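You operate a simulated robot arm through the tools that you are given. There is no shell and no other tool. Be economical: measure what you need, move in short steps, check, and stop when the job is done.

Carry out the task below with a simulated two-armed robot. There is one attempt and no reset: what you move stays moved.

JOB
Pick up the teal sleeve with one hand, pass it to the other hand and put it on the supply table. Put one of the light bulb boxes from the lower shelf under the window on the front of the low table. Take the wooden peg from the folding table and put it in the inside of the drawer tray. Press the signal button two times. Take the teal box and leave it on the top of the shoe rack. Put the silver can on the top of the shoe rack away on the low shelf of the side bench. Do these in any order. Set down upright: light bulb box, silver can.

It is judged by the outcome, as a careful person would: the job done as asked, and still so three seconds after it is handed in. It fails if anything else is knocked over, pushed out of place, dropped, spilled or broken.

ROBOT AND FRAMES
Two 7-joint arms with fingered hands on one trunk, on a base that drives. Base frame: it is fixed to the floor where the robot stands at the start and does not move with it; the origin is under the middle of the robot, x ahead of it, y to its left, z up; the surface under the hand at the start is at about z = 0.78. Units: m, rad, N and s.
The left shoulder is at the start at [0.06, 0.177, 0.95], the right one opposite. Places, roughly: front of the low table (38x19 cm) [3.08, 1.64, 0.4]; inside of the drawer tray (23x26 cm) [0.9, -0.18, 0.78]; light bulb box [2, 2, 0.5]; low shelf of the side bench [0.7, -0.9, 0.3]; signal button [-2.1, -4.3, 1]; silver can [4.25, -2.5, 0.5]; supply table [-0.1, -1.2, 0.8]; teal box (12x12x9 cm) [2.4, -3, 1]; teal sleeve (9x9x15 cm) [0.7, -0.5, 0.8]; top of the shoe rack [4.3, -2.5, 0.6]; wooden peg (11x2x2 cm) [-2.9, -0.1, 0.8]. Payload 4 kg a hand.
The TCP of each hand is the grasp point between the finger pads, 0.037 m short of the fingertips. In the tool frame z runs along the fingers and y along their closing line. The gripper opens to 0.124 m. The gripper's body begins 0.043 m behind the TCP. The gripper is a hand of 3 fingers: y runs from the thumb to the fingers, the wrist lies at [-0.015, -0.108, -0.202] in the tool frame, and closing takes about 1.5 s.
Orientation is that of the tool frame in the base frame, as a unit quaternion [w, x, y, z]. With the fingers straight down and the wrist toward the robot, the tool's x, y and z point along [0, 1, 0], [1, 0, 0] and [0, 0, -1] of the base frame.

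CONTROLS
- The arms move only by the tool move_arm. It takes "left_moves", "right_moves" or both (then of equal length, played together; a hand with none holds still); each is a list of rows, each a list of 7 numbers: the shift along the tool's x, y, z in m, then the turn, a rotation vector about the tool's x, y, z in rad, then the opening in per cent of the stroke, from 0 (shut) to 100 (fully open). In form: [[tx, ty, tz, ax, ay, az, hand], ...]. A call has 1 to 12 rows; each row is the pose to reach, as a shift and turn from the pose commanded when the call began, along the tool's axes at that moment. A row lasts 0.2 s, in which the tool goes at most 0.05 m and 0.15 rad; a call with a longer step from one row to the next is refused whole, and so is a gripper value outside its range. Where a pose cannot be reached the arm comes as near as it can. A force on the tool above 40 N (or 10 N above the force at the start of the call, whichever is more), or a blocked arm, ends the call early, and 0.2 s more pass. The fingers move at their own pace (about 0.072 m/s each) and stop on an object; they squeeze with about 31 N. The grip force told is the motor's: it shows also when the fingers shut on nothing. Time passes only in rows, and 0.2 s behind the last, so rows that repeat a pose let the fingers close. It gives the time, the measured TCP pose, the force on the tool (base axes), the opening and the grip force at its end, in the units of the frame above (readings bear some noise), with the torque about the TCP (base axes, N m) and any sound that the robot's microphone picked up.
- Cameras (640 x 400 px; columns grow to the right, rows downward): "scene" is now at [0.0255, -0.0578, 1.5926]; the picture's right is [-0.72, -0.69, 0.00], its down [-0.51, 0.53, -0.68] and it looks along [0.47, -0.49, -0.73] (base axes); focal length 273 px, centre (320, 200). "left" rides on the left gripper at [-0.064, -0.076, -0.137] in its tool frame; the picture's right is [-0.84, -0.26, 0.48], its down [0.48, -0.76, 0.43] and it looks along [0.26, 0.60, 0.76] (tool axes); focal length 256 px, centre (320, 200). "right" rides on the right gripper at [0.064, -0.076, -0.137] in its tool frame; the picture's right is [-0.84, 0.26, -0.48], its down [-0.48, -0.76, 0.43] and it looks along [-0.25, 0.60, 0.76] (tool axes); focal length 256 px, centre (320, 200). There is no depth. A picture from a camera that has moved, and an enlarged one, comes with that camera's place and axes in the base frame and with its lens.
- get_image(camera): a new picture of that camera. The clock stands still meanwhile.
- lift_body(by): slides the trunk up (or, below 0, down) by that many m; the arms and the scene camera ride with it, the base frame stays. It gives what a move gives, with no picture.
- steer(legs): drives the robot by 1 to 6 legs, each [ahead, left, turn to the left] in m, m and rad, along the robot's own axes; the way and the turn of a leg run together, so that a leg with both is an arc; at most 1.5 m and 3.142 rad a leg. The arms and the cameras ride along, it lands a little off, and it stops where it bumps. It gives what a move gives.
- set_grasp(shape, hand): the hand has 3 fingers and takes this shape, open, in about a second: jaw (thumb against the fingers, like two jaws); tri (thumb and two fingers); tip (a fingertip pinch); poke (one finger out to press); point (the index stretched); flat (the hand flat); cup (the hand cupped); fist (a fist). The gripper value then closes the fingers along that shape, each until it touches; the sizes above hold for jaw. It gives what a move gives, with no picture.
- pan_tilt(pan, tilt): turns the head with the scene camera to pan (to the left, within 1.501 rad either way) and tilt (down, from -0.506 to 1.204), counted from straight ahead of the robot. It gives what a move gives.
- inspect(camera, box): a new picture of the part [left, top, right, bottom] of that camera's present view, enlarged. The clock stands still meanwhile.
- hand_in(): hands the job in; it is judged then, once.

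Work in short steps. Places have to be worked out from the pictures, the camera data and where the tool is seen: move nearer, look again, correct. Check each grasp and each placing, and mend what went wrong. You have 186 turns and 166 pictures in all, those below and enlarged ones among them. Open the grippers and draw the arms clear of the work before you hand the job in, unless the task says otherwise; then end with one line.

The tools are called after "Emit:" as name(argument=value, ...) on one line, values as JSON. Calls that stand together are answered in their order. move_arm: Moves the arms, as the interface text tells. Its arguments: {"type":"object","properties":{"left_moves":{"type":"array","items":{"type":"array","items":{"type":"number"}}},"right_moves":{"type":"array","items":{"type":"array","items":{"type":"number"}}}},"required":[]} The other tools are called the same way: lift_body (by) slides the trunk up or down; set_grasp (shape, hand) gives the hand a shape; steer (legs) drives the base; pan_tilt (pan, tilt) turns the head that bears the scene camera; get_image (camera) takes a picture; inspect (camera, box) takes an enlarged picture of a part of a camera's view; hand_in () hands the job in.

At the start:

```text
clock: 0.0
left_tcp_pos: [0.5938, 0.0596, 1.1074]
left_tool_rot: [0.0, 0.706, 0.708, 0.0]
left_wrist_force: [0.2, 0.5, 0.2]
left_ft_torque: [0.03, -0.05, -0.02]
left_grip_width: 0.1236
left_grip_force: 0.0
left_shape: jaw
right_tcp_pos: [0.472, -0.4855, 1.0184]
right_tool_rot: [0.001, 0.707, 0.707, 0.0]
right_wrist_force: [-0.2, 0.4, 0.2]
right_ft_torque: [-0.01, 0.02, -0.01]
right_grip_width: 0.1238
right_grip_force: 0.0
right_shape: jaw
trunk travel left (down, up): [-0.475, 0.115]
robot x, y, heading: [-0.0009, -0.0014, -0.001]
head pan, tilt: [-0.803, 0.819]
```

scene: 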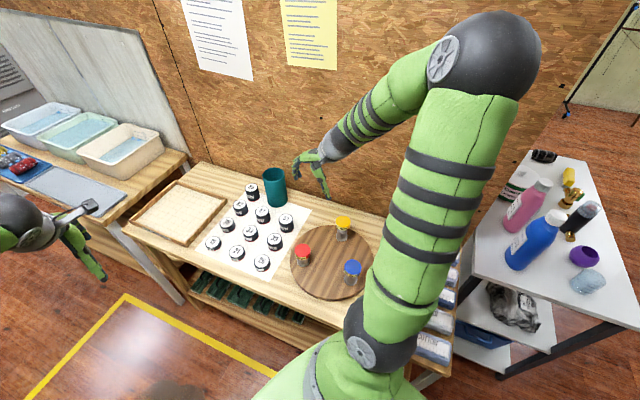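
right: 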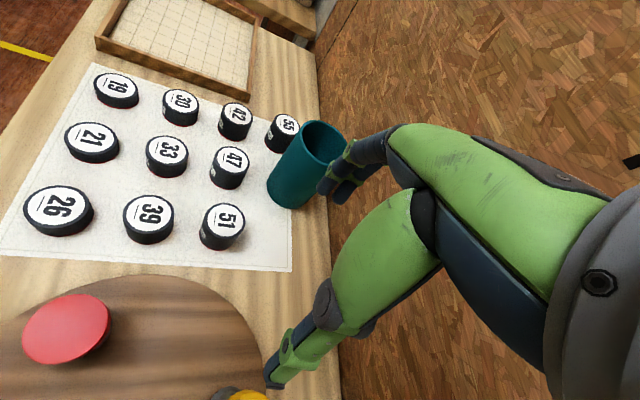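
left: 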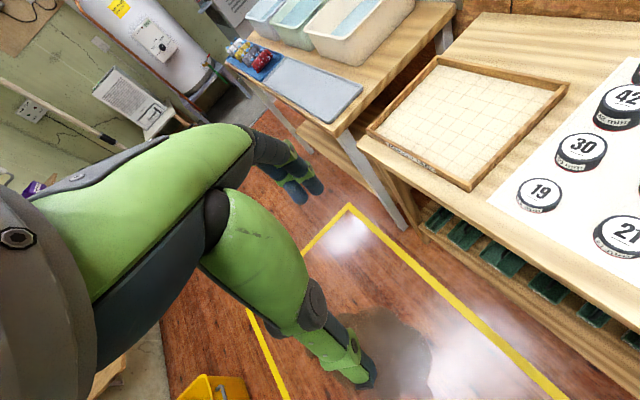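

I'll begin by looking around from the start pose: panning right and down first.

Emit:
pan_tilt(pan=-1.4, tilt=0.7)

Emit:
get_image(camera="scene")

Emit:
pan_tilt(pan=0.0, tilt=0.3)

Emit:
get_image(camera="scene")

Emit:
pan_tilt(pan=1.2, tilt=0.3)

Emit:
get_image(camera="scene")

```text
clock: 1.0
left_tcp_pos: [0.5942, 0.0589, 1.1076]
left_tool_rot: [0.0, 0.707, 0.707, -0.001]
left_wrist_force: [0.5, -0.2, -0.8]
left_ft_torque: [0.01, 0.0, 0.01]
left_grip_width: 0.1237
left_grip_force: 0.1
left_shape: jaw
right_tcp_pos: [0.4724, -0.4864, 1.0199]
right_tool_rot: [0.001, 0.707, 0.707, -0.001]
right_wrist_force: [0.4, -0.1, 0.1]
right_ft_torque: [-0.02, 0.01, -0.01]
right_grip_width: 0.1237
right_grip_force: 0.2
right_shape: jaw
trunk travel left (down, up): [-0.475, 0.115]
robot x, y, heading: [-0.0015, 0.0008, -0.001]
head pan, tilt: [-1.4, 0.7]
```

```text
162 pictures are left
camera scene: at [-0.0153, -0.0842, 1.6024], right [-0.99, -0.17, 0.0], down [-0.11, 0.63, -0.76], along [0.13, -0.75, -0.64], focal length 273 px, centre (320, 200)
```

scene: 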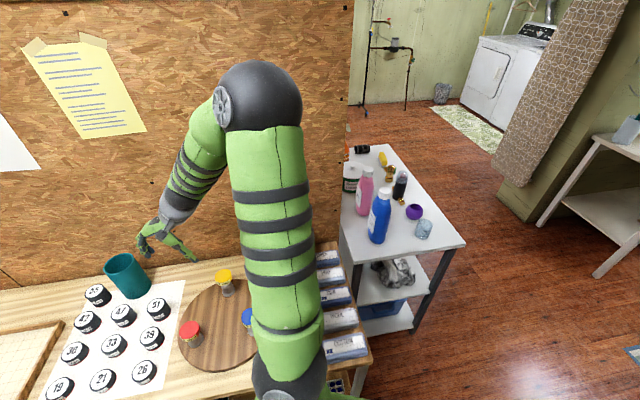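

```text
clock: 2.5
left_tcp_pos: [0.594, 0.0598, 1.1066]
left_tool_rot: [0.0, 0.707, 0.707, 0.0]
left_wrist_force: [-0.5, -0.3, 0.4]
left_ft_torque: [-0.02, -0.01, -0.01]
left_grip_width: 0.1237
left_grip_force: 0.0
left_shape: jaw
right_tcp_pos: [0.4711, -0.4857, 1.0196]
right_tool_rot: [0.001, 0.708, 0.707, -0.001]
right_wrist_force: [0.3, -0.1, 0.1]
right_ft_torque: [0.01, 0.04, 0.01]
right_grip_width: 0.1237
right_grip_force: 0.2
right_shape: jaw
trunk travel left (down, up): [-0.475, 0.115]
robot x, y, heading: [0.003, 0.0015, 0.004]
head pan, tilt: [0.0, 0.3]
```

```text
161 pictures are left
camera scene: at [0.0635, -0.0006, 1.6385], right [0.0, -1.0, 0.0], down [-0.3, 0.0, -0.96], along [0.96, 0.0, -0.3], focal length 273 px, centre (320, 200)
```

scene: 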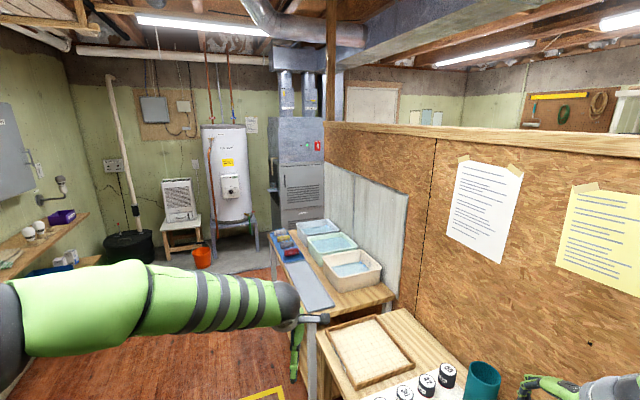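

```text
clock: 3.9
left_tcp_pos: [0.5941, 0.0592, 1.1077]
left_tool_rot: [0.0, 0.707, 0.707, 0.0]
left_wrist_force: [0.8, 0.1, -0.4]
left_ft_torque: [0.04, -0.01, -0.01]
left_grip_width: 0.1236
left_grip_force: 0.0
left_shape: jaw
right_tcp_pos: [0.4726, -0.486, 1.021]
right_tool_rot: [0.0, 0.708, 0.707, 0.0]
right_wrist_force: [0.6, -0.9, 0.9]
right_ft_torque: [-0.01, 0.02, 0.04]
right_grip_width: 0.1237
right_grip_force: 0.0
right_shape: jaw
trunk travel left (down, up): [-0.475, 0.115]
robot x, y, heading: [-0.0026, -0.0003, 0.005]
head pan, tilt: [1.201, 0.3]
```

```text
160 pictures are left
camera scene: at [0.004, 0.0865, 1.6386], right [0.93, -0.36, 0.0], down [-0.11, -0.28, -0.96], along [0.35, 0.89, -0.3], focal length 273 px, centre (320, 200)
```

scene: 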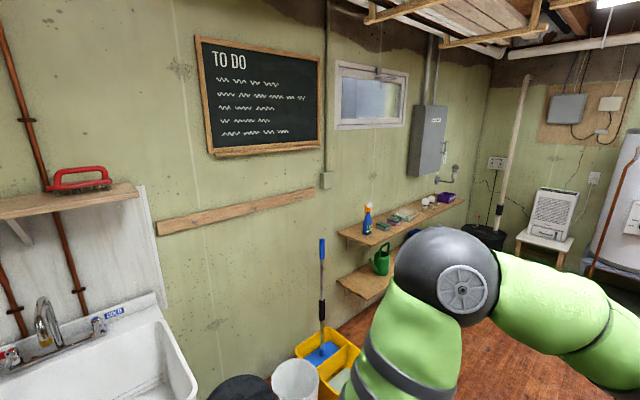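

The sleeve comes out at about (0.657, -0.474) from two views, with its top near z 0.93. The right hand can take it from above where the robot stands. I move over it first and check.

Emit:
move_arm(right_moves=[[0.003, 0.046, 0, 0, 0, 0, 100], [0.006, 0.092, 0, 0, 0, 0, 100], [0.009, 0.139, 0, 0, 0, 0, 100], [0.012, 0.185, 0, 0, 0, 0, 100], [0.012, 0.185, 0, 0, 0, 0, 100]])

Emit:
get_image(camera="right")

Emit:
pan_tilt(pan=-0.6, tilt=0.8)

Emit:
get_image(camera="scene")

```text
clock: 5.1
left_tcp_pos: [0.5932, 0.0593, 1.1069]
left_tool_rot: [0.0, 0.707, 0.707, 0.0]
left_wrist_force: [-0.1, 0.0, -0.1]
left_ft_torque: [0.04, 0.0, -0.03]
left_grip_width: 0.1235
left_grip_force: 0.1
left_shape: jaw
right_tcp_pos: [0.6576, -0.4737, 1.0194]
right_tool_rot: [0.001, 0.708, 0.707, 0.0]
right_wrist_force: [-0.2, -0.4, 0.1]
right_ft_torque: [0.01, -0.05, 0.02]
right_grip_width: 0.1236
right_grip_force: 0.2
right_shape: jaw
trunk travel left (down, up): [-0.475, 0.115]
robot x, y, heading: [0.0007, -0.0002, -0.002]
head pan, tilt: [1.201, 0.3]
```

```text
159 pictures are left
camera right: at [0.5814, -0.4103, 1.1565], right [0.26, -0.84, 0.48], down [-0.76, -0.48, -0.43], along [0.6, -0.26, -0.76], focal length 256 px, centre (320, 200)
```

right: 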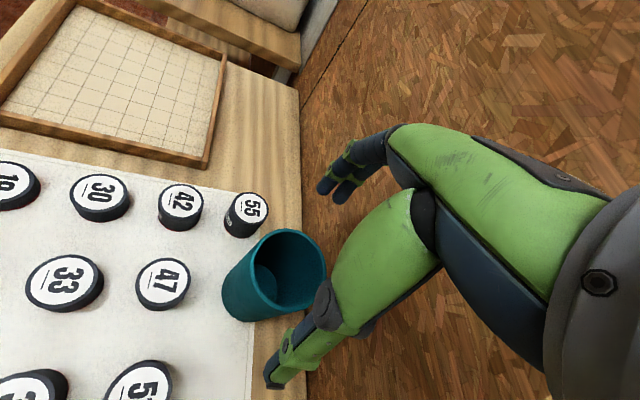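

```text
clock: 6.9
left_tcp_pos: [0.5948, 0.0594, 1.1074]
left_tool_rot: [0.0, 0.707, 0.707, -0.001]
left_wrist_force: [-0.6, -0.1, 0.1]
left_ft_torque: [0.01, 0.04, 0.01]
left_grip_width: 0.1236
left_grip_force: 0.0
left_shape: jaw
right_tcp_pos: [0.6585, -0.4732, 1.0211]
right_tool_rot: [0.001, 0.708, 0.706, 0.0]
right_wrist_force: [0.3, -0.1, 0.7]
right_ft_torque: [-0.01, 0.01, 0.0]
right_grip_width: 0.1238
right_grip_force: 0.1
right_shape: jaw
trunk travel left (down, up): [-0.475, 0.115]
robot x, y, heading: [-0.0007, -0.001, 0.001]
head pan, tilt: [-0.6, 0.799]
```

```text
158 pictures are left
camera scene: at [0.0368, -0.046, 1.5942], right [-0.56, -0.83, 0.0], down [-0.59, 0.4, -0.7], along [0.58, -0.39, -0.72], focal length 273 px, centre (320, 200)
```

scene: 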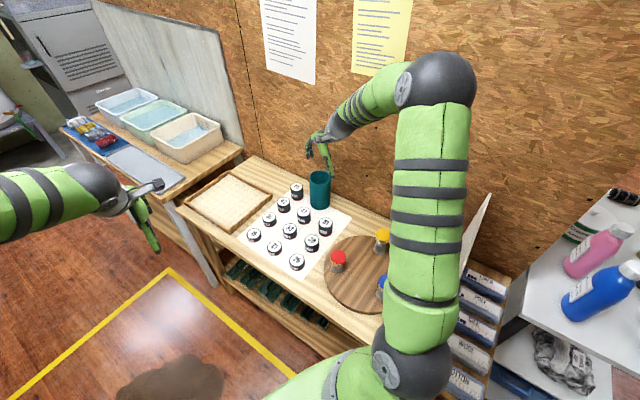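

The rim shows at (0.665, -0.477), between thumb and fingers. I descend to z≈0.90 and close.

Emit:
move_arm(right_moves=[[-0.003, 0.006, 0.04, 0, 0, 0, 100], [-0.003, 0.006, 0.08, 0, 0, 0, 100], [-0.003, 0.006, 0.118, 0, 0, 0, 100], [-0.003, 0.006, 0.118, 0, 0, 0, 100], [-0.003, 0.006, 0.118, 0, 0, 0, 0], [-0.003, 0.006, 0.118, 0, 0, 0, 0], [-0.003, 0.006, 0.118, 0, 0, 0, 0], [-0.003, 0.006, 0.118, 0, 0, 0, 0], [-0.003, 0.006, 0.118, 0, 0, 0, 0], [-0.003, 0.006, 0.118, 0, 0, 0, 0]])

Emit:
get_image(camera="right")

```text
clock: 9.1
left_tcp_pos: [0.5942, 0.0578, 1.106]
left_tool_rot: [-0.001, 0.707, 0.707, 0.0]
left_wrist_force: [-1.1, -0.6, 0.5]
left_ft_torque: [-0.01, 0.0, 0.01]
left_grip_width: 0.1236
left_grip_force: 0.1
left_shape: jaw
right_tcp_pos: [0.6658, -0.478, 0.9059]
right_tool_rot: [0.001, 0.708, 0.707, -0.002]
right_wrist_force: [0.9, 0.9, 3.7]
right_ft_torque: [0.0, -0.29, 0.05]
right_grip_width: 0.0934
right_grip_force: 30.8
right_shape: jaw
trunk travel left (down, up): [-0.475, 0.115]
robot x, y, heading: [0.0028, -0.0008, -0.002]
head pan, tilt: [-0.6, 0.799]
```

```text
157 pictures are left
camera right: at [0.5885, -0.4151, 1.0422], right [0.26, -0.84, 0.48], down [-0.76, -0.48, -0.43], along [0.6, -0.26, -0.76], focal length 256 px, centre (320, 200)
```

right: 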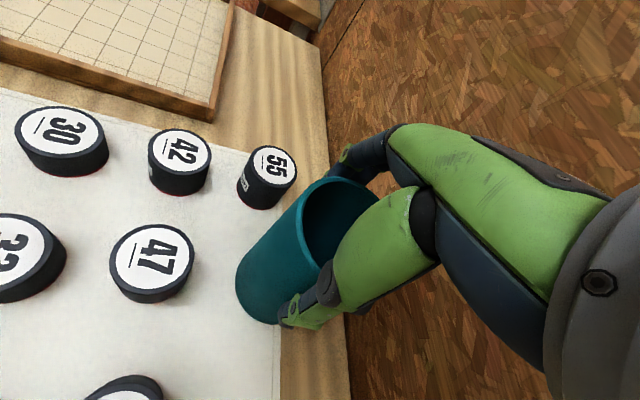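

The sleeve is gripped (0.093 wide, 31 N). I lift it clear and bring it in toward the middle, while the left hand rolls to a side approach pointing right.

Emit:
move_arm(right_moves=[[0, 0, -0.04, 0, 0, 0, 0], [0, 0, -0.08, 0, 0, 0, 0], [0, 0, -0.12, 0, 0, 0, 0], [0, 0, -0.16, 0, 0, 0, 0], [0, 0, -0.2, 0, 0, 0, 0], [0, 0, -0.24, 0, 0, 0, 0], [0.04, -0.01, -0.24, 0, 0, 0, 0], [0.08, -0.02, -0.24, 0, 0, 0, 0], [0.12, -0.03, -0.24, 0, 0, 0, 0], [0.16, -0.04, -0.24, 0, 0, 0, 0], [0.2, -0.05, -0.24, 0, 0, 0, 0], [0.23, -0.06, -0.24, 0, 0, 0, 0]], left_moves=[[0.03, 0, 0, 0, 0, 0, 100], [0.06, 0, 0, 0, -0.13, 0, 100], [0.09, 0, 0, 0, -0.26, 0, 100], [0.12, 0, 0, 0, -0.39, 0, 100], [0.13, 0, 0, 0, -0.52, 0, 100], [0.14, 0, 0, 0, -0.65, 0, 100], [0.14, 0, 0, 0, -0.78, 0, 100], [0.14, 0, 0, 0, -0.91, 0, 100], [0.14, 0, 0, 0, -1.04, 0, 100], [0.14, 0, 0, 0, -1.13, 0, 100], [0.14, 0, 0, 0, -1.22, 0, 100], [0.14, 0, 0, 0, -1.22, 0, 100]])

Emit:
get_image(camera="left")

Emit:
pan_tilt(pan=-0.1, tilt=0.7)

Emit:
get_image(camera="scene")

```text
clock: 11.7
left_tcp_pos: [0.5928, 0.1989, 1.107]
left_tool_rot: [0.405, 0.579, 0.579, -0.406]
left_wrist_force: [-0.6, 0.3, -0.7]
left_ft_torque: [-0.03, 0.0, 0.0]
left_grip_width: 0.1237
left_grip_force: 0.1
left_shape: jaw
right_tcp_pos: [0.603, -0.2462, 1.1413]
right_tool_rot: [0.001, 0.708, 0.706, -0.001]
right_wrist_force: [-0.9, -0.4, 0.3]
right_ft_torque: [0.01, 0.02, 0.01]
right_grip_width: 0.0931
right_grip_force: 30.5
right_shape: jaw
trunk travel left (down, up): [-0.475, 0.115]
robot x, y, heading: [-0.0007, -0.0033, -0.001]
head pan, tilt: [-0.6, 0.799]
```

```text
156 pictures are left
camera left: at [0.5177, 0.3054, 1.2141], right [-0.26, -0.74, 0.62], down [-0.76, -0.24, -0.6], along [0.6, -0.63, -0.5], focal length 256 px, centre (320, 200)
```

left: 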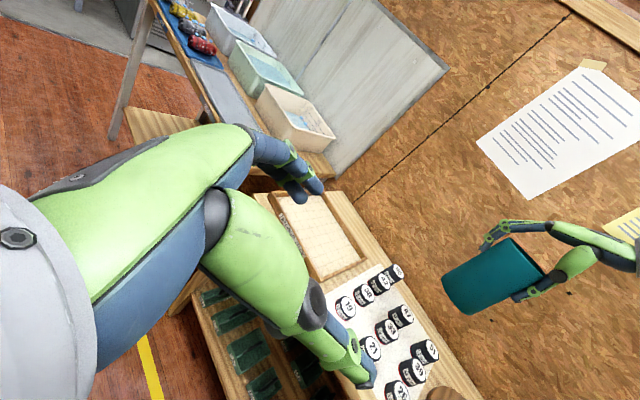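

```text
clock: 12.7
left_tcp_pos: [0.5931, 0.1981, 1.1066]
left_tool_rot: [0.405, 0.579, 0.58, -0.405]
left_wrist_force: [-0.2, 0.3, -0.2]
left_ft_torque: [0.01, -0.02, -0.02]
left_grip_width: 0.1238
left_grip_force: 0.0
left_shape: jaw
right_tcp_pos: [0.6034, -0.2465, 1.1413]
right_tool_rot: [0.0, 0.708, 0.706, -0.001]
right_wrist_force: [0.2, -0.4, -1.1]
right_ft_torque: [-0.03, 0.01, 0.01]
right_grip_width: 0.0927
right_grip_force: 30.6
right_shape: jaw
trunk travel left (down, up): [-0.475, 0.115]
robot x, y, heading: [-0.0016, 0.0, -0.0]
head pan, tilt: [-0.099, 0.7]
```

```text
155 pictures are left
camera scene: at [0.0547, -0.0089, 1.6024], right [-0.1, -0.99, 0.0], down [-0.64, 0.06, -0.76], along [0.76, -0.08, -0.64], focal length 273 px, centre (320, 200)
```

scene: 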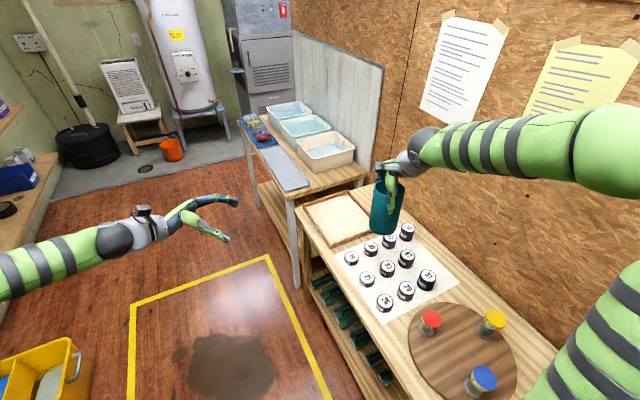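

The sleeve hangs at (0.603, -0.246), bottom near z 1.015. I bring the left hand to a stand-off just left of its lower half.

Emit:
move_arm(left_moves=[[-0.0107, 0.002, 0.0475, 0, 0, 0, 100], [-0.0215, 0.003, 0.095, 0, 0, 0, 100], [-0.0322, 0.005, 0.1426, 0, 0, 0, 100], [-0.043, 0.007, 0.19, 0, 0, 0, 100], [-0.0537, 0.008, 0.2377, 0, 0, 0, 100], [-0.0644, 0.01, 0.2853, 0, 0, 0, 100], [-0.0644, 0.01, 0.2853, 0, 0, 0, 100]])

Emit:
get_image(camera="left")

Emit:
inspect(camera="scene", box=[260, 80, 460, 280])

```text
clock: 14.3
left_tcp_pos: [0.6085, -0.0924, 1.0689]
left_tool_rot: [0.405, 0.58, 0.58, -0.405]
left_wrist_force: [0.9, 0.1, -0.4]
left_ft_torque: [0.01, 0.02, 0.03]
left_grip_width: 0.1238
left_grip_force: 0.2
left_shape: jaw
right_tcp_pos: [0.6021, -0.246, 1.1399]
right_tool_rot: [0.001, 0.708, 0.707, 0.0]
right_wrist_force: [-0.2, -0.1, 0.1]
right_ft_torque: [-0.01, 0.02, -0.02]
right_grip_width: 0.0929
right_grip_force: 31.2
right_shape: jaw
trunk travel left (down, up): [-0.475, 0.115]
robot x, y, heading: [0.0049, 0.0008, -0.001]
head pan, tilt: [-0.099, 0.7]
```

```text
154 pictures are left
camera left: at [0.5322, 0.015, 1.1752], right [-0.26, -0.74, 0.62], down [-0.76, -0.24, -0.6], along [0.6, -0.63, -0.5], focal length 256 px, centre (320, 200)
```

left: 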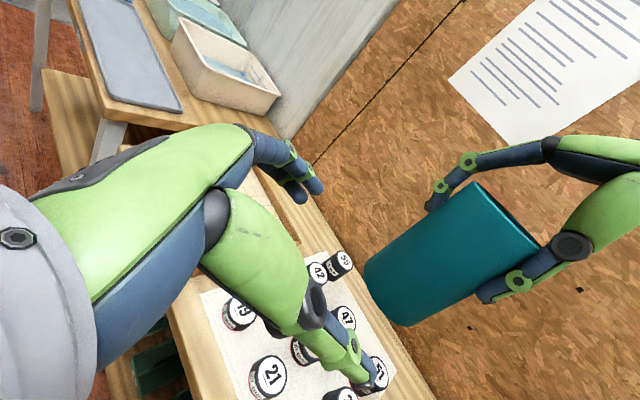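

```text
2.00 times, centred on (360, 180) of scene
camera zoom: at [0.0547, -0.0084, 1.6025], right [-0.1, -1.0, 0.0], down [-0.64, 0.06, -0.76], along [0.76, -0.08, -0.64], focal length 546 px, centre (240, 240)
```

zoom: 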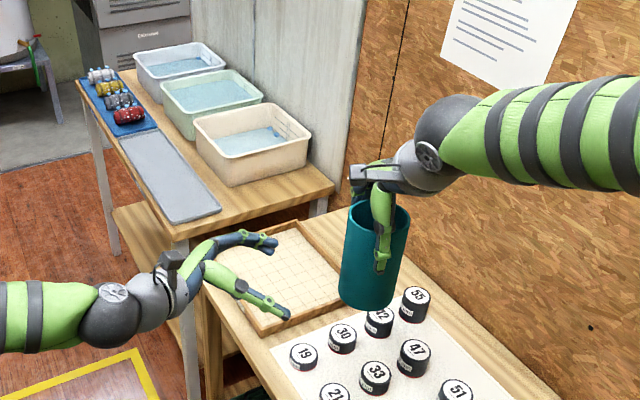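

Aligned with the lower part of the sleeve. I advance 0.138 m to the right and close the left hand while the right still holds.

Emit:
move_arm(left_moves=[[-0.0118, -0.003, 0.0325, 0, 0, 0, 100], [-0.0235, -0.005, 0.065, 0, 0, 0, 100], [-0.0353, -0.006, 0.0975, 0, 0, 0, 100], [-0.047, -0.006, 0.13, 0, 0, 0, 100], [-0.047, -0.006, 0.13, 0, 0, 0, 100], [-0.047, -0.006, 0.13, 0, 0, 0, 0], [-0.047, -0.006, 0.13, 0, 0, 0, 0], [-0.047, -0.006, 0.13, 0, 0, 0, 0], [-0.047, -0.006, 0.13, 0, 0, 0, 0], [-0.047, -0.006, 0.13, 0, 0, 0, 0], [-0.047, -0.006, 0.13, 0, 0, 0, 0]])

Emit:
inspect(camera="scene", box=[260, 80, 460, 280])

```text
clock: 16.7
left_tcp_pos: [0.599, -0.2286, 1.0696]
left_tool_rot: [0.405, 0.58, 0.579, -0.404]
left_wrist_force: [-2.9, -0.3, -0.1]
left_ft_torque: [0.01, -0.1, 0.02]
left_grip_width: 0.0938
left_grip_force: 30.9
left_shape: jaw
right_tcp_pos: [0.6045, -0.2454, 1.1398]
right_tool_rot: [0.001, 0.708, 0.706, 0.0]
right_wrist_force: [3.4, -0.7, -1.2]
right_ft_torque: [0.0, -0.09, 0.0]
right_grip_width: 0.0931
right_grip_force: 30.9
right_shape: jaw
trunk travel left (down, up): [-0.475, 0.115]
robot x, y, heading: [-0.0, 0.0012, -0.001]
head pan, tilt: [-0.099, 0.7]
```

```text
2.00 times, centred on (360, 180) of scene
camera zoom: at [0.0548, -0.0089, 1.6024], right [-0.1, -1.0, 0.0], down [-0.64, 0.06, -0.76], along [0.76, -0.08, -0.64], focal length 546 px, centre (240, 240)
```

zoom: 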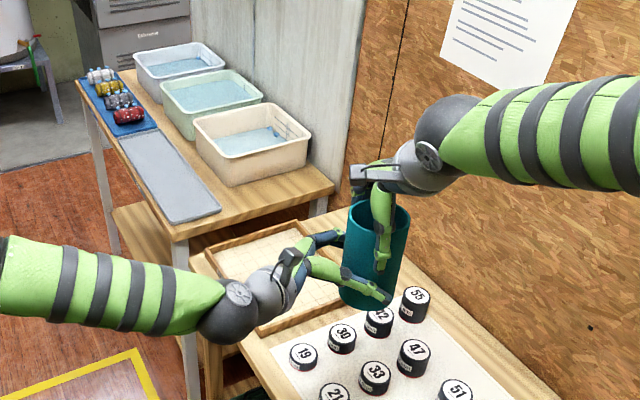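

Both hands hold it. I open the right hand and draw it straight up, then aside.

Emit:
move_arm(right_moves=[[0, 0, 0, 0, 0, 0, 100], [0, 0, 0, 0, 0, 0, 100], [0, 0, 0, 0, 0, 0, 100], [0, 0, 0, 0, 0, 0, 100], [0, 0, -0.03, 0, 0, 0, 100], [0, 0, -0.07, 0, 0, 0, 100], [0, 0, -0.11, 0, 0, 0, 100], [0, 0, -0.15, 0, 0, 0, 100], [-0.02, -0.03, -0.17, 0, 0, 0, 100], [-0.04, -0.06, -0.19, 0, 0, 0, 100], [-0.06, -0.1, -0.2, 0, 0, 0, 100]])

Emit:
pan_tilt(pan=-0.1, tilt=0.6)

Emit:
get_image(camera="scene")

Emit:
pan_tilt(pan=-1.5, tilt=0.8)

Emit:
get_image(camera="scene")

```text
clock: 19.1
left_tcp_pos: [0.5997, -0.2307, 1.0695]
left_tool_rot: [0.405, 0.58, 0.579, -0.405]
left_wrist_force: [0.4, -0.5, -0.5]
left_ft_torque: [0.01, 0.01, -0.01]
left_grip_width: 0.0936
left_grip_force: 31.0
left_shape: jaw
right_tcp_pos: [0.5023, -0.3073, 1.341]
right_tool_rot: [0.0, 0.707, 0.707, -0.001]
right_wrist_force: [-0.7, -0.6, -0.4]
right_ft_torque: [0.05, -0.01, 0.02]
right_grip_width: 0.1237
right_grip_force: 0.1
right_shape: jaw
trunk travel left (down, up): [-0.475, 0.115]
robot x, y, heading: [-0.0034, -0.0032, -0.001]
head pan, tilt: [-0.099, 0.7]
```

```text
clock: 19.7
left_tcp_pos: [0.5999, -0.2287, 1.0681]
left_tool_rot: [0.405, 0.58, 0.579, -0.405]
left_wrist_force: [0.4, 0.2, -0.1]
left_ft_torque: [0.03, 0.01, -0.06]
left_grip_width: 0.0938
left_grip_force: 31.6
left_shape: jaw
right_tcp_pos: [0.5039, -0.3074, 1.3398]
right_tool_rot: [0.0, 0.708, 0.706, -0.001]
right_wrist_force: [0.0, 0.1, 0.2]
right_ft_torque: [0.0, -0.01, 0.02]
right_grip_width: 0.1238
right_grip_force: 0.0
right_shape: jaw
trunk travel left (down, up): [-0.475, 0.115]
robot x, y, heading: [-0.0035, -0.004, 0.001]
head pan, tilt: [-0.099, 0.6]
```

```text
151 pictures are left
camera scene: at [0.0579, -0.0093, 1.611], right [-0.1, -0.99, 0.0], down [-0.56, 0.06, -0.82], along [0.82, -0.08, -0.57], focal length 273 px, centre (320, 200)
```

scene: 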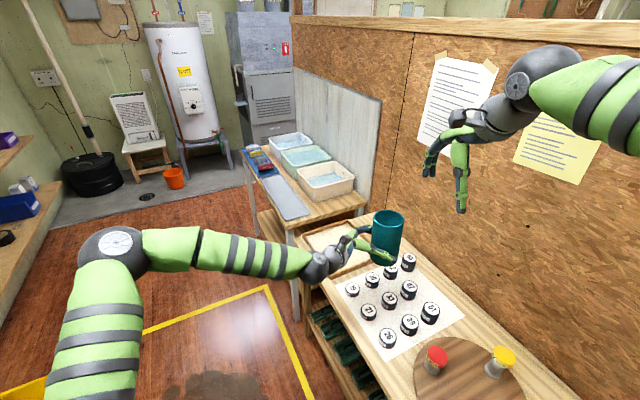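

```text
clock: 21.3
left_tcp_pos: [0.5995, -0.2303, 1.0691]
left_tool_rot: [0.405, 0.58, 0.58, -0.405]
left_wrist_force: [-0.6, -0.7, -0.5]
left_ft_torque: [-0.03, 0.01, -0.01]
left_grip_width: 0.0935
left_grip_force: 31.0
left_shape: jaw
right_tcp_pos: [0.5034, -0.3075, 1.3405]
right_tool_rot: [0.001, 0.707, 0.707, 0.0]
right_wrist_force: [0.8, 0.4, 0.3]
right_ft_torque: [0.0, 0.0, 0.0]
right_grip_width: 0.1236
right_grip_force: 0.2
right_shape: jaw
trunk travel left (down, up): [-0.475, 0.115]
robot x, y, heading: [0.0015, 0.0055, -0.007]
head pan, tilt: [-1.499, 0.799]
```

```text
150 pictures are left
camera scene: at [-0.024, -0.081, 1.5942], right [-1.0, -0.07, 0.0], down [-0.05, 0.71, -0.7], along [0.05, -0.7, -0.72], focal length 273 px, centre (320, 200)
```

scene: 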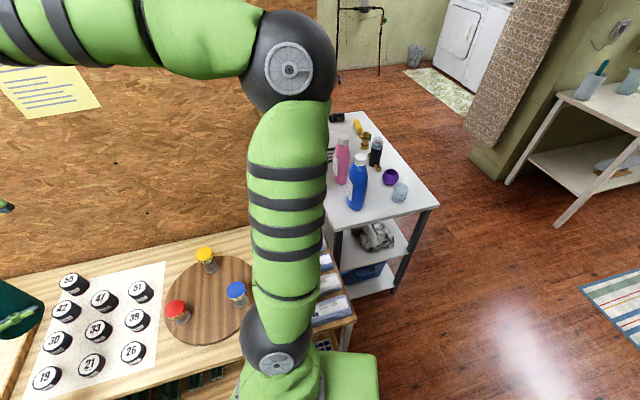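

The left hand holds the sleeve. The supply table's front looks crowded, so I back away from the bench and turn right to view the table properly.

Emit:
steer(legs=[[-0.7, 0, 0], [0, 0, -1.2]])

Emit:
pan_tilt(pan=0.35, tilt=0.6)

Emit:
get_image(camera="scene")

```text
clock: 24.1
left_tcp_pos: [0.094, -0.2322, 1.0691]
left_tool_rot: [0.405, 0.581, 0.578, -0.406]
left_wrist_force: [0.2, 0.0, -0.1]
left_ft_torque: [-0.01, 0.01, 0.01]
left_grip_width: 0.094
left_grip_force: 30.6
left_shape: jaw
right_tcp_pos: [-0.003, -0.3085, 1.34]
right_tool_rot: [0.0, 0.709, 0.705, -0.001]
right_wrist_force: [-0.9, -0.8, 0.9]
right_ft_torque: [0.01, -0.01, -0.01]
right_grip_width: 0.1239
right_grip_force: 0.1
right_shape: jaw
trunk travel left (down, up): [-0.475, 0.115]
robot x, y, heading: [-0.504, 0.0041, -0.009]
head pan, tilt: [-1.499, 0.799]
stopped in leg 1: the robot was blocked; the commanded pose is now the measured one
```

```text
clock: 25.9
left_tcp_pos: [0.0969, -0.2307, 1.0697]
left_tool_rot: [0.404, 0.581, 0.578, -0.406]
left_wrist_force: [0.2, 0.2, 0.4]
left_ft_torque: [-0.01, 0.0, 0.0]
left_grip_width: 0.0936
left_grip_force: 30.8
left_shape: jaw
right_tcp_pos: [0.0, -0.3093, 1.3393]
right_tool_rot: [0.0, 0.71, 0.704, -0.001]
right_wrist_force: [0.3, -0.5, 0.4]
right_ft_torque: [0.0, 0.0, 0.0]
right_grip_width: 0.1238
right_grip_force: 0.0
right_shape: jaw
trunk travel left (down, up): [-0.475, 0.115]
robot x, y, heading: [-0.5025, 0.0012, -0.005]
head pan, tilt: [0.351, 0.6]
```

```text
149 pictures are left
camera scene: at [-0.4492, 0.031, 1.6111], right [0.34, -0.94, 0.0], down [-0.53, -0.19, -0.82], along [0.78, 0.28, -0.57], focal length 273 px, centre (320, 200)
```

scene: 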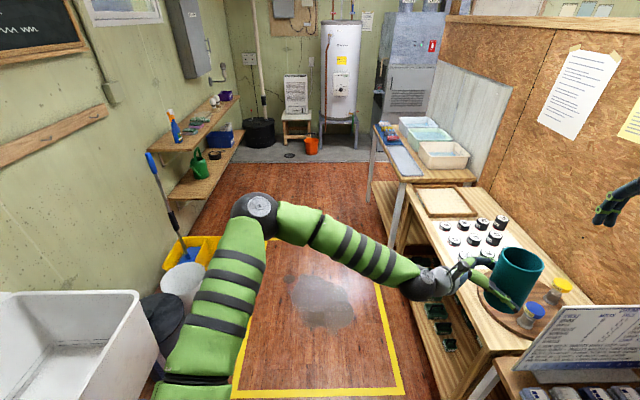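

Something behind stopped the base at x≈-0.5. I look to both sides to see what it is.

Emit:
pan_tilt(pan=-1.5, tilt=0.6)

Emit:
get_image(camera="scene")

Emit:
pan_tilt(pan=1.5, tilt=0.8)

Emit:
get_image(camera="scene")

```text
clock: 27.7
left_tcp_pos: [0.0959, -0.2313, 1.0684]
left_tool_rot: [0.404, 0.58, 0.579, -0.407]
left_wrist_force: [0.4, -0.8, -0.1]
left_ft_torque: [0.02, 0.02, -0.03]
left_grip_width: 0.0938
left_grip_force: 31.0
left_shape: jaw
right_tcp_pos: [-0.0003, -0.309, 1.3396]
right_tool_rot: [0.0, 0.71, 0.704, -0.001]
right_wrist_force: [-0.4, 0.2, -0.6]
right_ft_torque: [0.03, -0.01, 0.02]
right_grip_width: 0.1239
right_grip_force: 0.1
right_shape: jaw
trunk travel left (down, up): [-0.475, 0.115]
robot x, y, heading: [-0.5026, 0.0013, -0.005]
head pan, tilt: [-1.499, 0.6]
```

```text
148 pictures are left
camera scene: at [-0.5266, -0.087, 1.6111], right [-1.0, -0.07, 0.0], down [-0.04, 0.56, -0.83], along [0.05, -0.82, -0.56], focal length 273 px, centre (320, 200)
```

scene: 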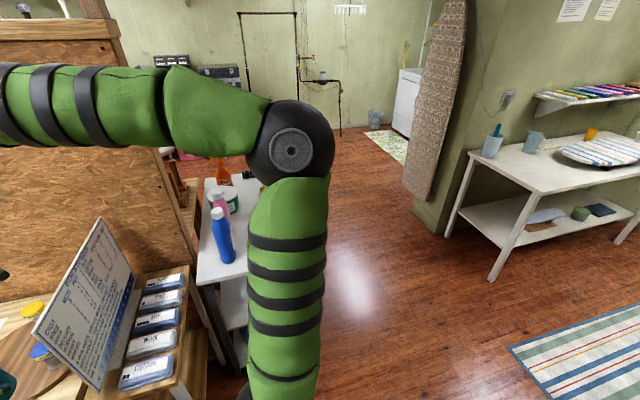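

```text
clock: 30.3
left_tcp_pos: [0.0982, -0.2309, 1.0687]
left_tool_rot: [0.403, 0.581, 0.579, -0.407]
left_wrist_force: [-0.3, 0.2, -0.1]
left_ft_torque: [-0.03, 0.04, 0.03]
left_grip_width: 0.0937
left_grip_force: 31.1
left_shape: jaw
right_tcp_pos: [-0.0004, -0.3088, 1.3386]
right_tool_rot: [0.0, 0.71, 0.705, -0.001]
right_wrist_force: [0.0, -0.4, 0.5]
right_ft_torque: [0.01, -0.03, -0.01]
right_grip_width: 0.1239
right_grip_force: 0.2
right_shape: jaw
trunk travel left (down, up): [-0.475, 0.115]
robot x, y, heading: [-0.5034, 0.0034, -0.007]
head pan, tilt: [1.499, 0.799]
```

```text
147 pictures are left
camera scene: at [-0.5261, 0.0816, 1.5942], right [1.0, -0.08, 0.0], down [-0.06, -0.71, -0.7], along [0.05, 0.7, -0.72], focal length 273 px, centre (320, 200)
```

scene: 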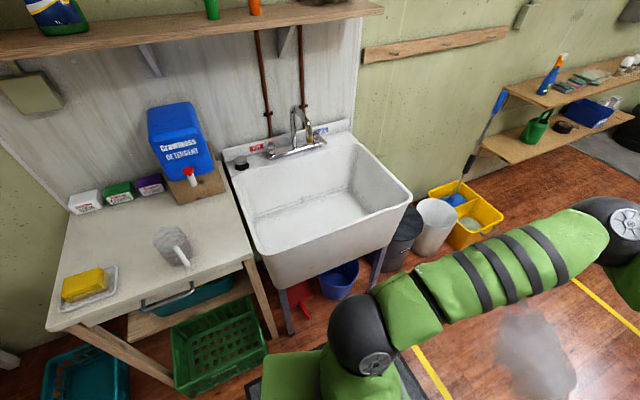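

Nothing obvious at the sides, so it was something low behind. A sign stands on the bench's right end, so I raise the sleeve to pass above it before turning.

Emit:
move_arm(left_moves=[[-0.0376, -0.01, -0.0137, 0, 0, 0, 0], [-0.0752, -0.02, -0.0274, 0, 0, 0, 0], [-0.1128, -0.03, -0.041, 0, 0, 0, 0], [-0.15, -0.04, -0.0547, 0, 0, 0, 0], [-0.188, -0.05, -0.0684, 0, 0, 0, 0], [-0.188, -0.06, -0.0684, 0, 0, 0, 0]])

Emit:
steer(legs=[[0.06, 0, 0], [0, 0, -1.1]])

Emit:
pan_tilt(pan=0.3, tilt=0.8)

Emit:
get_image(camera="scene")

Emit:
pan_tilt(pan=-1.5, tilt=0.7)

Emit:
get_image(camera="scene")

```text
clock: 31.7
left_tcp_pos: [0.0387, -0.2305, 1.266]
left_tool_rot: [0.404, 0.581, 0.579, -0.406]
left_wrist_force: [0.9, -0.3, -0.4]
left_ft_torque: [0.02, 0.0, 0.0]
left_grip_width: 0.0937
left_grip_force: 30.9
left_shape: jaw
right_tcp_pos: [-0.0002, -0.3075, 1.3382]
right_tool_rot: [0.0, 0.71, 0.704, -0.002]
right_wrist_force: [0.4, 0.6, 0.5]
right_ft_torque: [-0.01, 0.01, -0.03]
right_grip_width: 0.1238
right_grip_force: 0.1
right_shape: jaw
trunk travel left (down, up): [-0.475, 0.115]
robot x, y, heading: [-0.5004, -0.001, -0.007]
head pan, tilt: [1.499, 0.799]
```

```text
clock: 35.5
left_tcp_pos: [-0.4032, -0.5872, 1.2681]
left_tool_rot: [0.132, 0.796, 0.191, -0.559]
left_wrist_force: [0.0, 0.5, -1.4]
left_ft_torque: [0.02, 0.0, 0.02]
left_grip_width: 0.094
left_grip_force: 30.9
left_shape: jaw
right_tcp_pos: [-0.4893, -0.587, 1.3403]
right_tool_rot: [-0.002, 0.973, 0.232, -0.001]
right_wrist_force: [-0.6, 0.5, 0.6]
right_ft_torque: [0.01, 0.03, -0.01]
right_grip_width: 0.1239
right_grip_force: 0.0
right_shape: jaw
trunk travel left (down, up): [-0.475, 0.115]
robot x, y, heading: [-0.4418, -0.0008, -1.106]
head pan, tilt: [1.499, 0.799]
```

```text
clock: 36.9
left_tcp_pos: [-0.4021, -0.5851, 1.2661]
left_tool_rot: [0.133, 0.797, 0.192, -0.557]
left_wrist_force: [0.6, 0.3, -1.2]
left_ft_torque: [-0.01, -0.01, 0.04]
left_grip_width: 0.0937
left_grip_force: 31.6
left_shape: jaw
right_tcp_pos: [-0.4892, -0.587, 1.3393]
right_tool_rot: [0.0, 0.973, 0.231, -0.002]
right_wrist_force: [-0.4, 0.4, -0.6]
right_ft_torque: [-0.02, -0.01, 0.01]
right_grip_width: 0.1238
right_grip_force: 0.1
right_shape: jaw
trunk travel left (down, up): [-0.475, 0.115]
robot x, y, heading: [-0.446, 0.0022, -1.102]
head pan, tilt: [0.3, 0.799]
```

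```text
146 pictures are left
camera scene: at [-0.3995, -0.0306, 1.5942], right [-0.72, -0.7, 0.0], down [-0.5, 0.52, -0.7], along [0.48, -0.5, -0.72], focal length 273 px, centre (320, 200)
```

scene: 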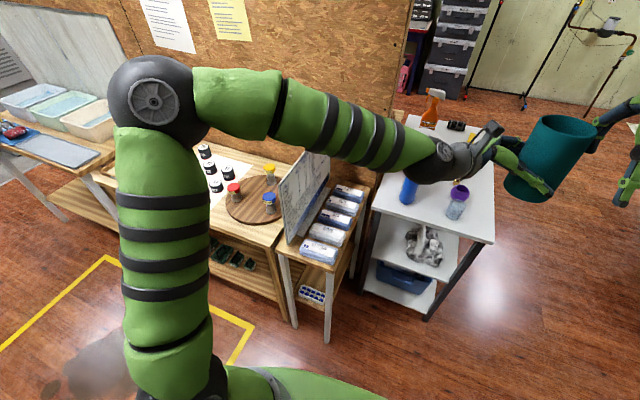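

```text
clock: 38.7
left_tcp_pos: [-0.4014, -0.5851, 1.2684]
left_tool_rot: [0.133, 0.797, 0.191, -0.558]
left_wrist_force: [0.0, -0.1, -0.2]
left_ft_torque: [0.02, 0.02, 0.04]
left_grip_width: 0.0935
left_grip_force: 30.5
left_shape: jaw
right_tcp_pos: [-0.4885, -0.5872, 1.339]
right_tool_rot: [-0.001, 0.973, 0.231, -0.001]
right_wrist_force: [0.5, 0.1, 0.4]
right_ft_torque: [-0.03, -0.03, 0.01]
right_grip_width: 0.1239
right_grip_force: 0.0
right_shape: jaw
trunk travel left (down, up): [-0.475, 0.115]
robot x, y, heading: [-0.4438, -0.0009, -1.104]
head pan, tilt: [-1.499, 0.7]
```

```text
145 pictures are left
camera scene: at [-0.5285, -0.0164, 1.6024], right [-0.51, 0.86, 0.0], down [0.55, 0.33, -0.76], along [-0.66, -0.39, -0.64], focal length 273 px, centre (320, 200)
```

scene: 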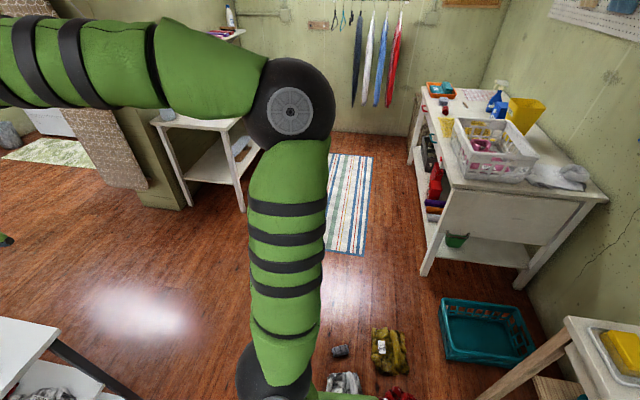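

There are shoe-like things on the floor around (-1, -0.1) that I bumped toward. I look down to see them and the base before driving on.

Emit:
pan_tilt(pan=-1.5, tilt=1.2)

Emit:
get_image(camera="scene")

Emit:
pan_tilt(pan=-0.5, tilt=1.0)

Emit:
get_image(camera="scene")

```text
clock: 39.6
left_tcp_pos: [-0.4019, -0.5869, 1.2678]
left_tool_rot: [0.133, 0.797, 0.192, -0.557]
left_wrist_force: [0.0, -0.2, -1.0]
left_ft_torque: [0.02, 0.02, -0.01]
left_grip_width: 0.0936
left_grip_force: 30.9
left_shape: jaw
right_tcp_pos: [-0.4882, -0.5872, 1.3403]
right_tool_rot: [-0.002, 0.973, 0.232, -0.001]
right_wrist_force: [-0.7, 0.1, 0.7]
right_ft_torque: [0.02, -0.02, -0.01]
right_grip_width: 0.1235
right_grip_force: 0.3
right_shape: jaw
trunk travel left (down, up): [-0.475, 0.115]
robot x, y, heading: [-0.4436, -0.0009, -1.104]
head pan, tilt: [-1.499, 1.201]
```

```text
144 pictures are left
camera scene: at [-0.5037, -0.0014, 1.5665], right [-0.51, 0.86, 0.0], down [0.8, 0.48, -0.36], along [-0.31, -0.19, -0.93], focal length 273 px, centre (320, 200)
```

scene: 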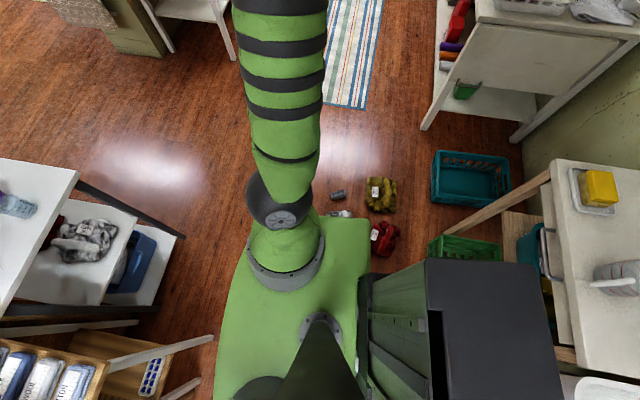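

```text
clock: 40.9
left_tcp_pos: [-0.4016, -0.5861, 1.2674]
left_tool_rot: [0.133, 0.797, 0.19, -0.557]
left_wrist_force: [-0.5, 0.3, -0.5]
left_ft_torque: [-0.01, 0.0, -0.01]
left_grip_width: 0.0938
left_grip_force: 30.9
left_shape: jaw
right_tcp_pos: [-0.4894, -0.5865, 1.3394]
right_tool_rot: [-0.001, 0.973, 0.232, -0.001]
right_wrist_force: [0.2, 0.2, 0.3]
right_ft_torque: [0.05, -0.01, -0.01]
right_grip_width: 0.124
right_grip_force: 0.1
right_shape: jaw
trunk travel left (down, up): [-0.475, 0.115]
robot x, y, heading: [-0.4432, 0.0053, -1.101]
head pan, tilt: [-0.499, 1.0]
```

```text
143 pictures are left
camera scene: at [-0.4579, -0.0423, 1.579], right [-1.0, 0.03, 0.0], down [0.03, 0.84, -0.54], along [-0.02, -0.54, -0.84], focal length 273 px, centre (320, 200)
```

scene: 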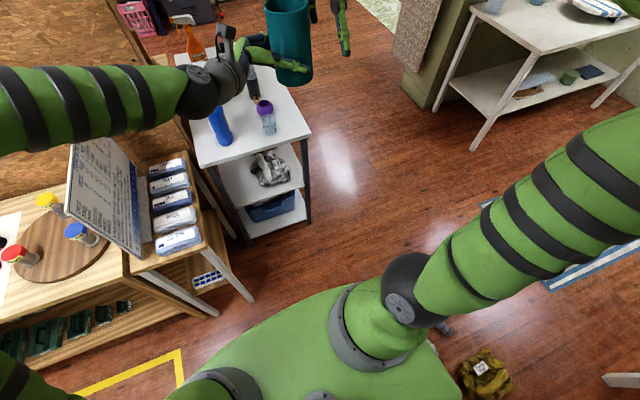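

The floor clutter sits near (-1.0…-1.3, -0.3…0.2), so I thread between it and the table corner. I turn to about -122°, drive 1.25 m, then turn left to face the supply table's long side.

Emit:
steer(legs=[[0, 0, -1.03], [1.25, 0, 0], [0, 0, 2.45]])

Emit:
pan_tilt(pan=0.0, tilt=0.75)

Emit:
get_image(camera="scene")

```text
clock: 45.4
left_tcp_pos: [-1.0065, -0.4803, 1.267]
left_tool_rot: [-0.156, 0.789, -0.222, -0.551]
left_wrist_force: [-0.4, -0.5, -0.6]
left_ft_torque: [0.0, -0.02, 0.0]
left_grip_width: 0.0936
left_grip_force: 30.8
left_shape: jaw
right_tcp_pos: [-1.053, -0.4076, 1.3399]
right_tool_rot: [-0.001, 0.962, -0.272, 0.001]
right_wrist_force: [-0.6, -0.1, -0.8]
right_ft_torque: [0.04, -0.01, 0.0]
right_grip_width: 0.1238
right_grip_force: 0.1
right_shape: jaw
trunk travel left (down, up): [-0.475, 0.115]
robot x, y, heading: [-0.5262, -0.136, -2.12]
head pan, tilt: [-0.499, 1.0]
stopped in leg 2: the robot was blocked; the commanded pose is now the measured one
```

```text
clock: 46.4
left_tcp_pos: [-1.0045, -0.4786, 1.2682]
left_tool_rot: [-0.156, 0.788, -0.222, -0.552]
left_wrist_force: [-0.1, 0.3, -0.3]
left_ft_torque: [0.0, -0.01, 0.0]
left_grip_width: 0.0941
left_grip_force: 30.8
left_shape: jaw
right_tcp_pos: [-1.0517, -0.4061, 1.3401]
right_tool_rot: [0.0, 0.962, -0.272, 0.0]
right_wrist_force: [0.0, 0.1, -0.1]
right_ft_torque: [-0.01, -0.01, 0.02]
right_grip_width: 0.1235
right_grip_force: 0.1
right_shape: jaw
trunk travel left (down, up): [-0.475, 0.115]
robot x, y, heading: [-0.5265, -0.1402, -2.121]
head pan, tilt: [0.0, 0.75]
```

```text
142 pictures are left
camera scene: at [-0.5544, -0.1825, 1.5982], right [-0.85, 0.52, 0.0], down [0.36, 0.58, -0.73], along [-0.38, -0.62, -0.68], focal length 273 px, centre (320, 200)
```

scene: 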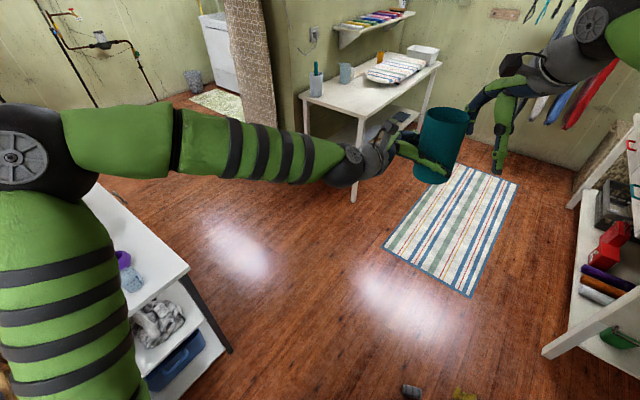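

Blocked again after 0.16 m. I look straight down around the base to find the contact.

Emit:
pan_tilt(pan=-0.6, tilt=1.2)

Emit:
get_image(camera="scene")

Emit:
pan_tilt(pan=0.9, tilt=1.2)

Emit:
get_image(camera="scene")

```text
clock: 47.4
left_tcp_pos: [-1.0054, -0.4782, 1.2684]
left_tool_rot: [-0.156, 0.789, -0.222, -0.551]
left_wrist_force: [0.3, -0.6, -0.7]
left_ft_torque: [-0.02, -0.04, -0.05]
left_grip_width: 0.0941
left_grip_force: 31.1
left_shape: jaw
right_tcp_pos: [-1.0526, -0.406, 1.3399]
right_tool_rot: [0.0, 0.962, -0.272, -0.001]
right_wrist_force: [-0.3, -0.2, -0.1]
right_ft_torque: [0.05, -0.04, 0.01]
right_grip_width: 0.1238
right_grip_force: 0.0
right_shape: jaw
trunk travel left (down, up): [-0.475, 0.115]
robot x, y, heading: [-0.5235, -0.1382, -2.127]
head pan, tilt: [-0.6, 1.201]
```

```text
141 pictures are left
camera scene: at [-0.5622, -0.135, 1.5665], right [-0.41, 0.91, 0.0], down [0.85, 0.38, -0.36], along [-0.33, -0.15, -0.93], focal length 273 px, centre (320, 200)
```

scene: 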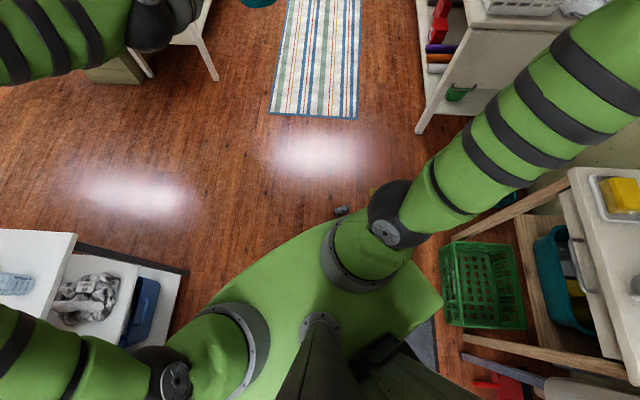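

```text
clock: 49.0
left_tcp_pos: [-1.0056, -0.478, 1.269]
left_tool_rot: [-0.156, 0.789, -0.222, -0.551]
left_wrist_force: [0.1, 0.7, -0.1]
left_ft_torque: [0.0, -0.07, 0.01]
left_grip_width: 0.0938
left_grip_force: 30.8
left_shape: jaw
right_tcp_pos: [-1.0517, -0.4062, 1.3396]
right_tool_rot: [0.0, 0.962, -0.272, -0.001]
right_wrist_force: [0.5, 0.3, -0.4]
right_ft_torque: [-0.01, -0.02, 0.02]
right_grip_width: 0.1237
right_grip_force: 0.1
right_shape: jaw
trunk travel left (down, up): [-0.475, 0.115]
robot x, y, heading: [-0.5288, -0.1383, -2.12]
head pan, tilt: [0.901, 1.201]
```

```text
140 pictures are left
camera scene: at [-0.492, -0.1646, 1.5665], right [-0.94, -0.34, 0.0], down [-0.32, 0.88, -0.36], along [0.12, -0.34, -0.93], focal length 273 px, centre (320, 200)
```

scene: 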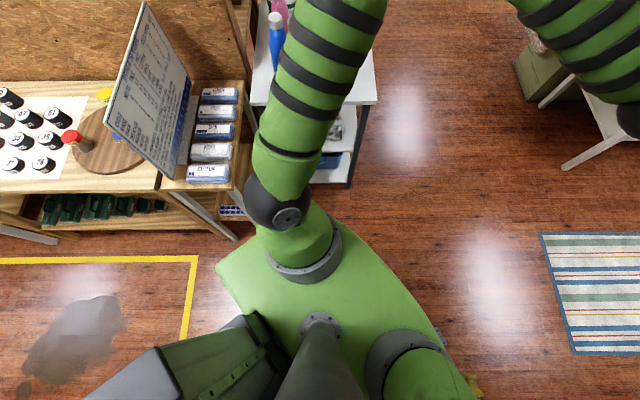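

I use the right-hand camera, which looks down ahead of the robot, to see the floor gap and the base edge.

Emit:
get_image(camera="right")

Emit:
pan_tilt(pan=-0.2, tilt=1.2)

Emit:
get_image(camera="scene")

```text
139 pictures are left
camera right: at [-0.9587, -0.3757, 1.4767], right [-0.85, 0.22, 0.48], down [-0.01, 0.9, -0.43], along [-0.53, -0.37, -0.76], focal length 256 px, centre (320, 200)
```

right: 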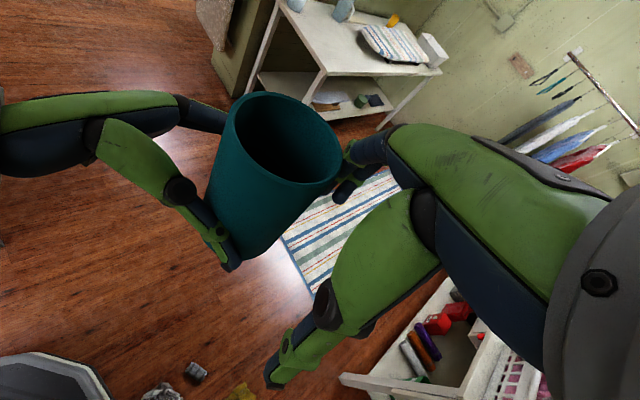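

```text
clock: 50.3
left_tcp_pos: [-1.0053, -0.478, 1.2701]
left_tool_rot: [-0.156, 0.789, -0.222, -0.551]
left_wrist_force: [0.2, 0.1, -0.6]
left_ft_torque: [0.0, -0.02, 0.01]
left_grip_width: 0.0939
left_grip_force: 30.4
left_shape: jaw
right_tcp_pos: [-1.051, -0.4066, 1.3394]
right_tool_rot: [0.0, 0.962, -0.273, -0.001]
right_wrist_force: [0.1, -0.6, -0.2]
right_ft_torque: [0.0, 0.01, -0.01]
right_grip_width: 0.1238
right_grip_force: 0.1
right_shape: jaw
trunk travel left (down, up): [-0.475, 0.115]
robot x, y, heading: [-0.5222, -0.139, -2.115]
head pan, tilt: [-0.201, 1.201]
```

```text
138 pictures are left
camera scene: at [-0.5492, -0.153, 1.5665], right [-0.73, 0.68, 0.0], down [0.64, 0.68, -0.36], along [-0.25, -0.27, -0.93], focal length 273 px, centre (320, 200)
```

scene: 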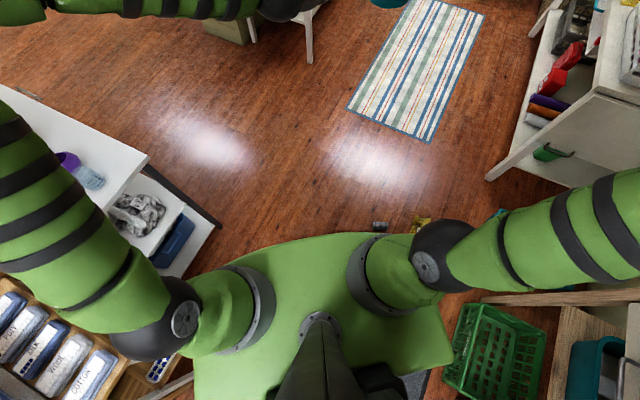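

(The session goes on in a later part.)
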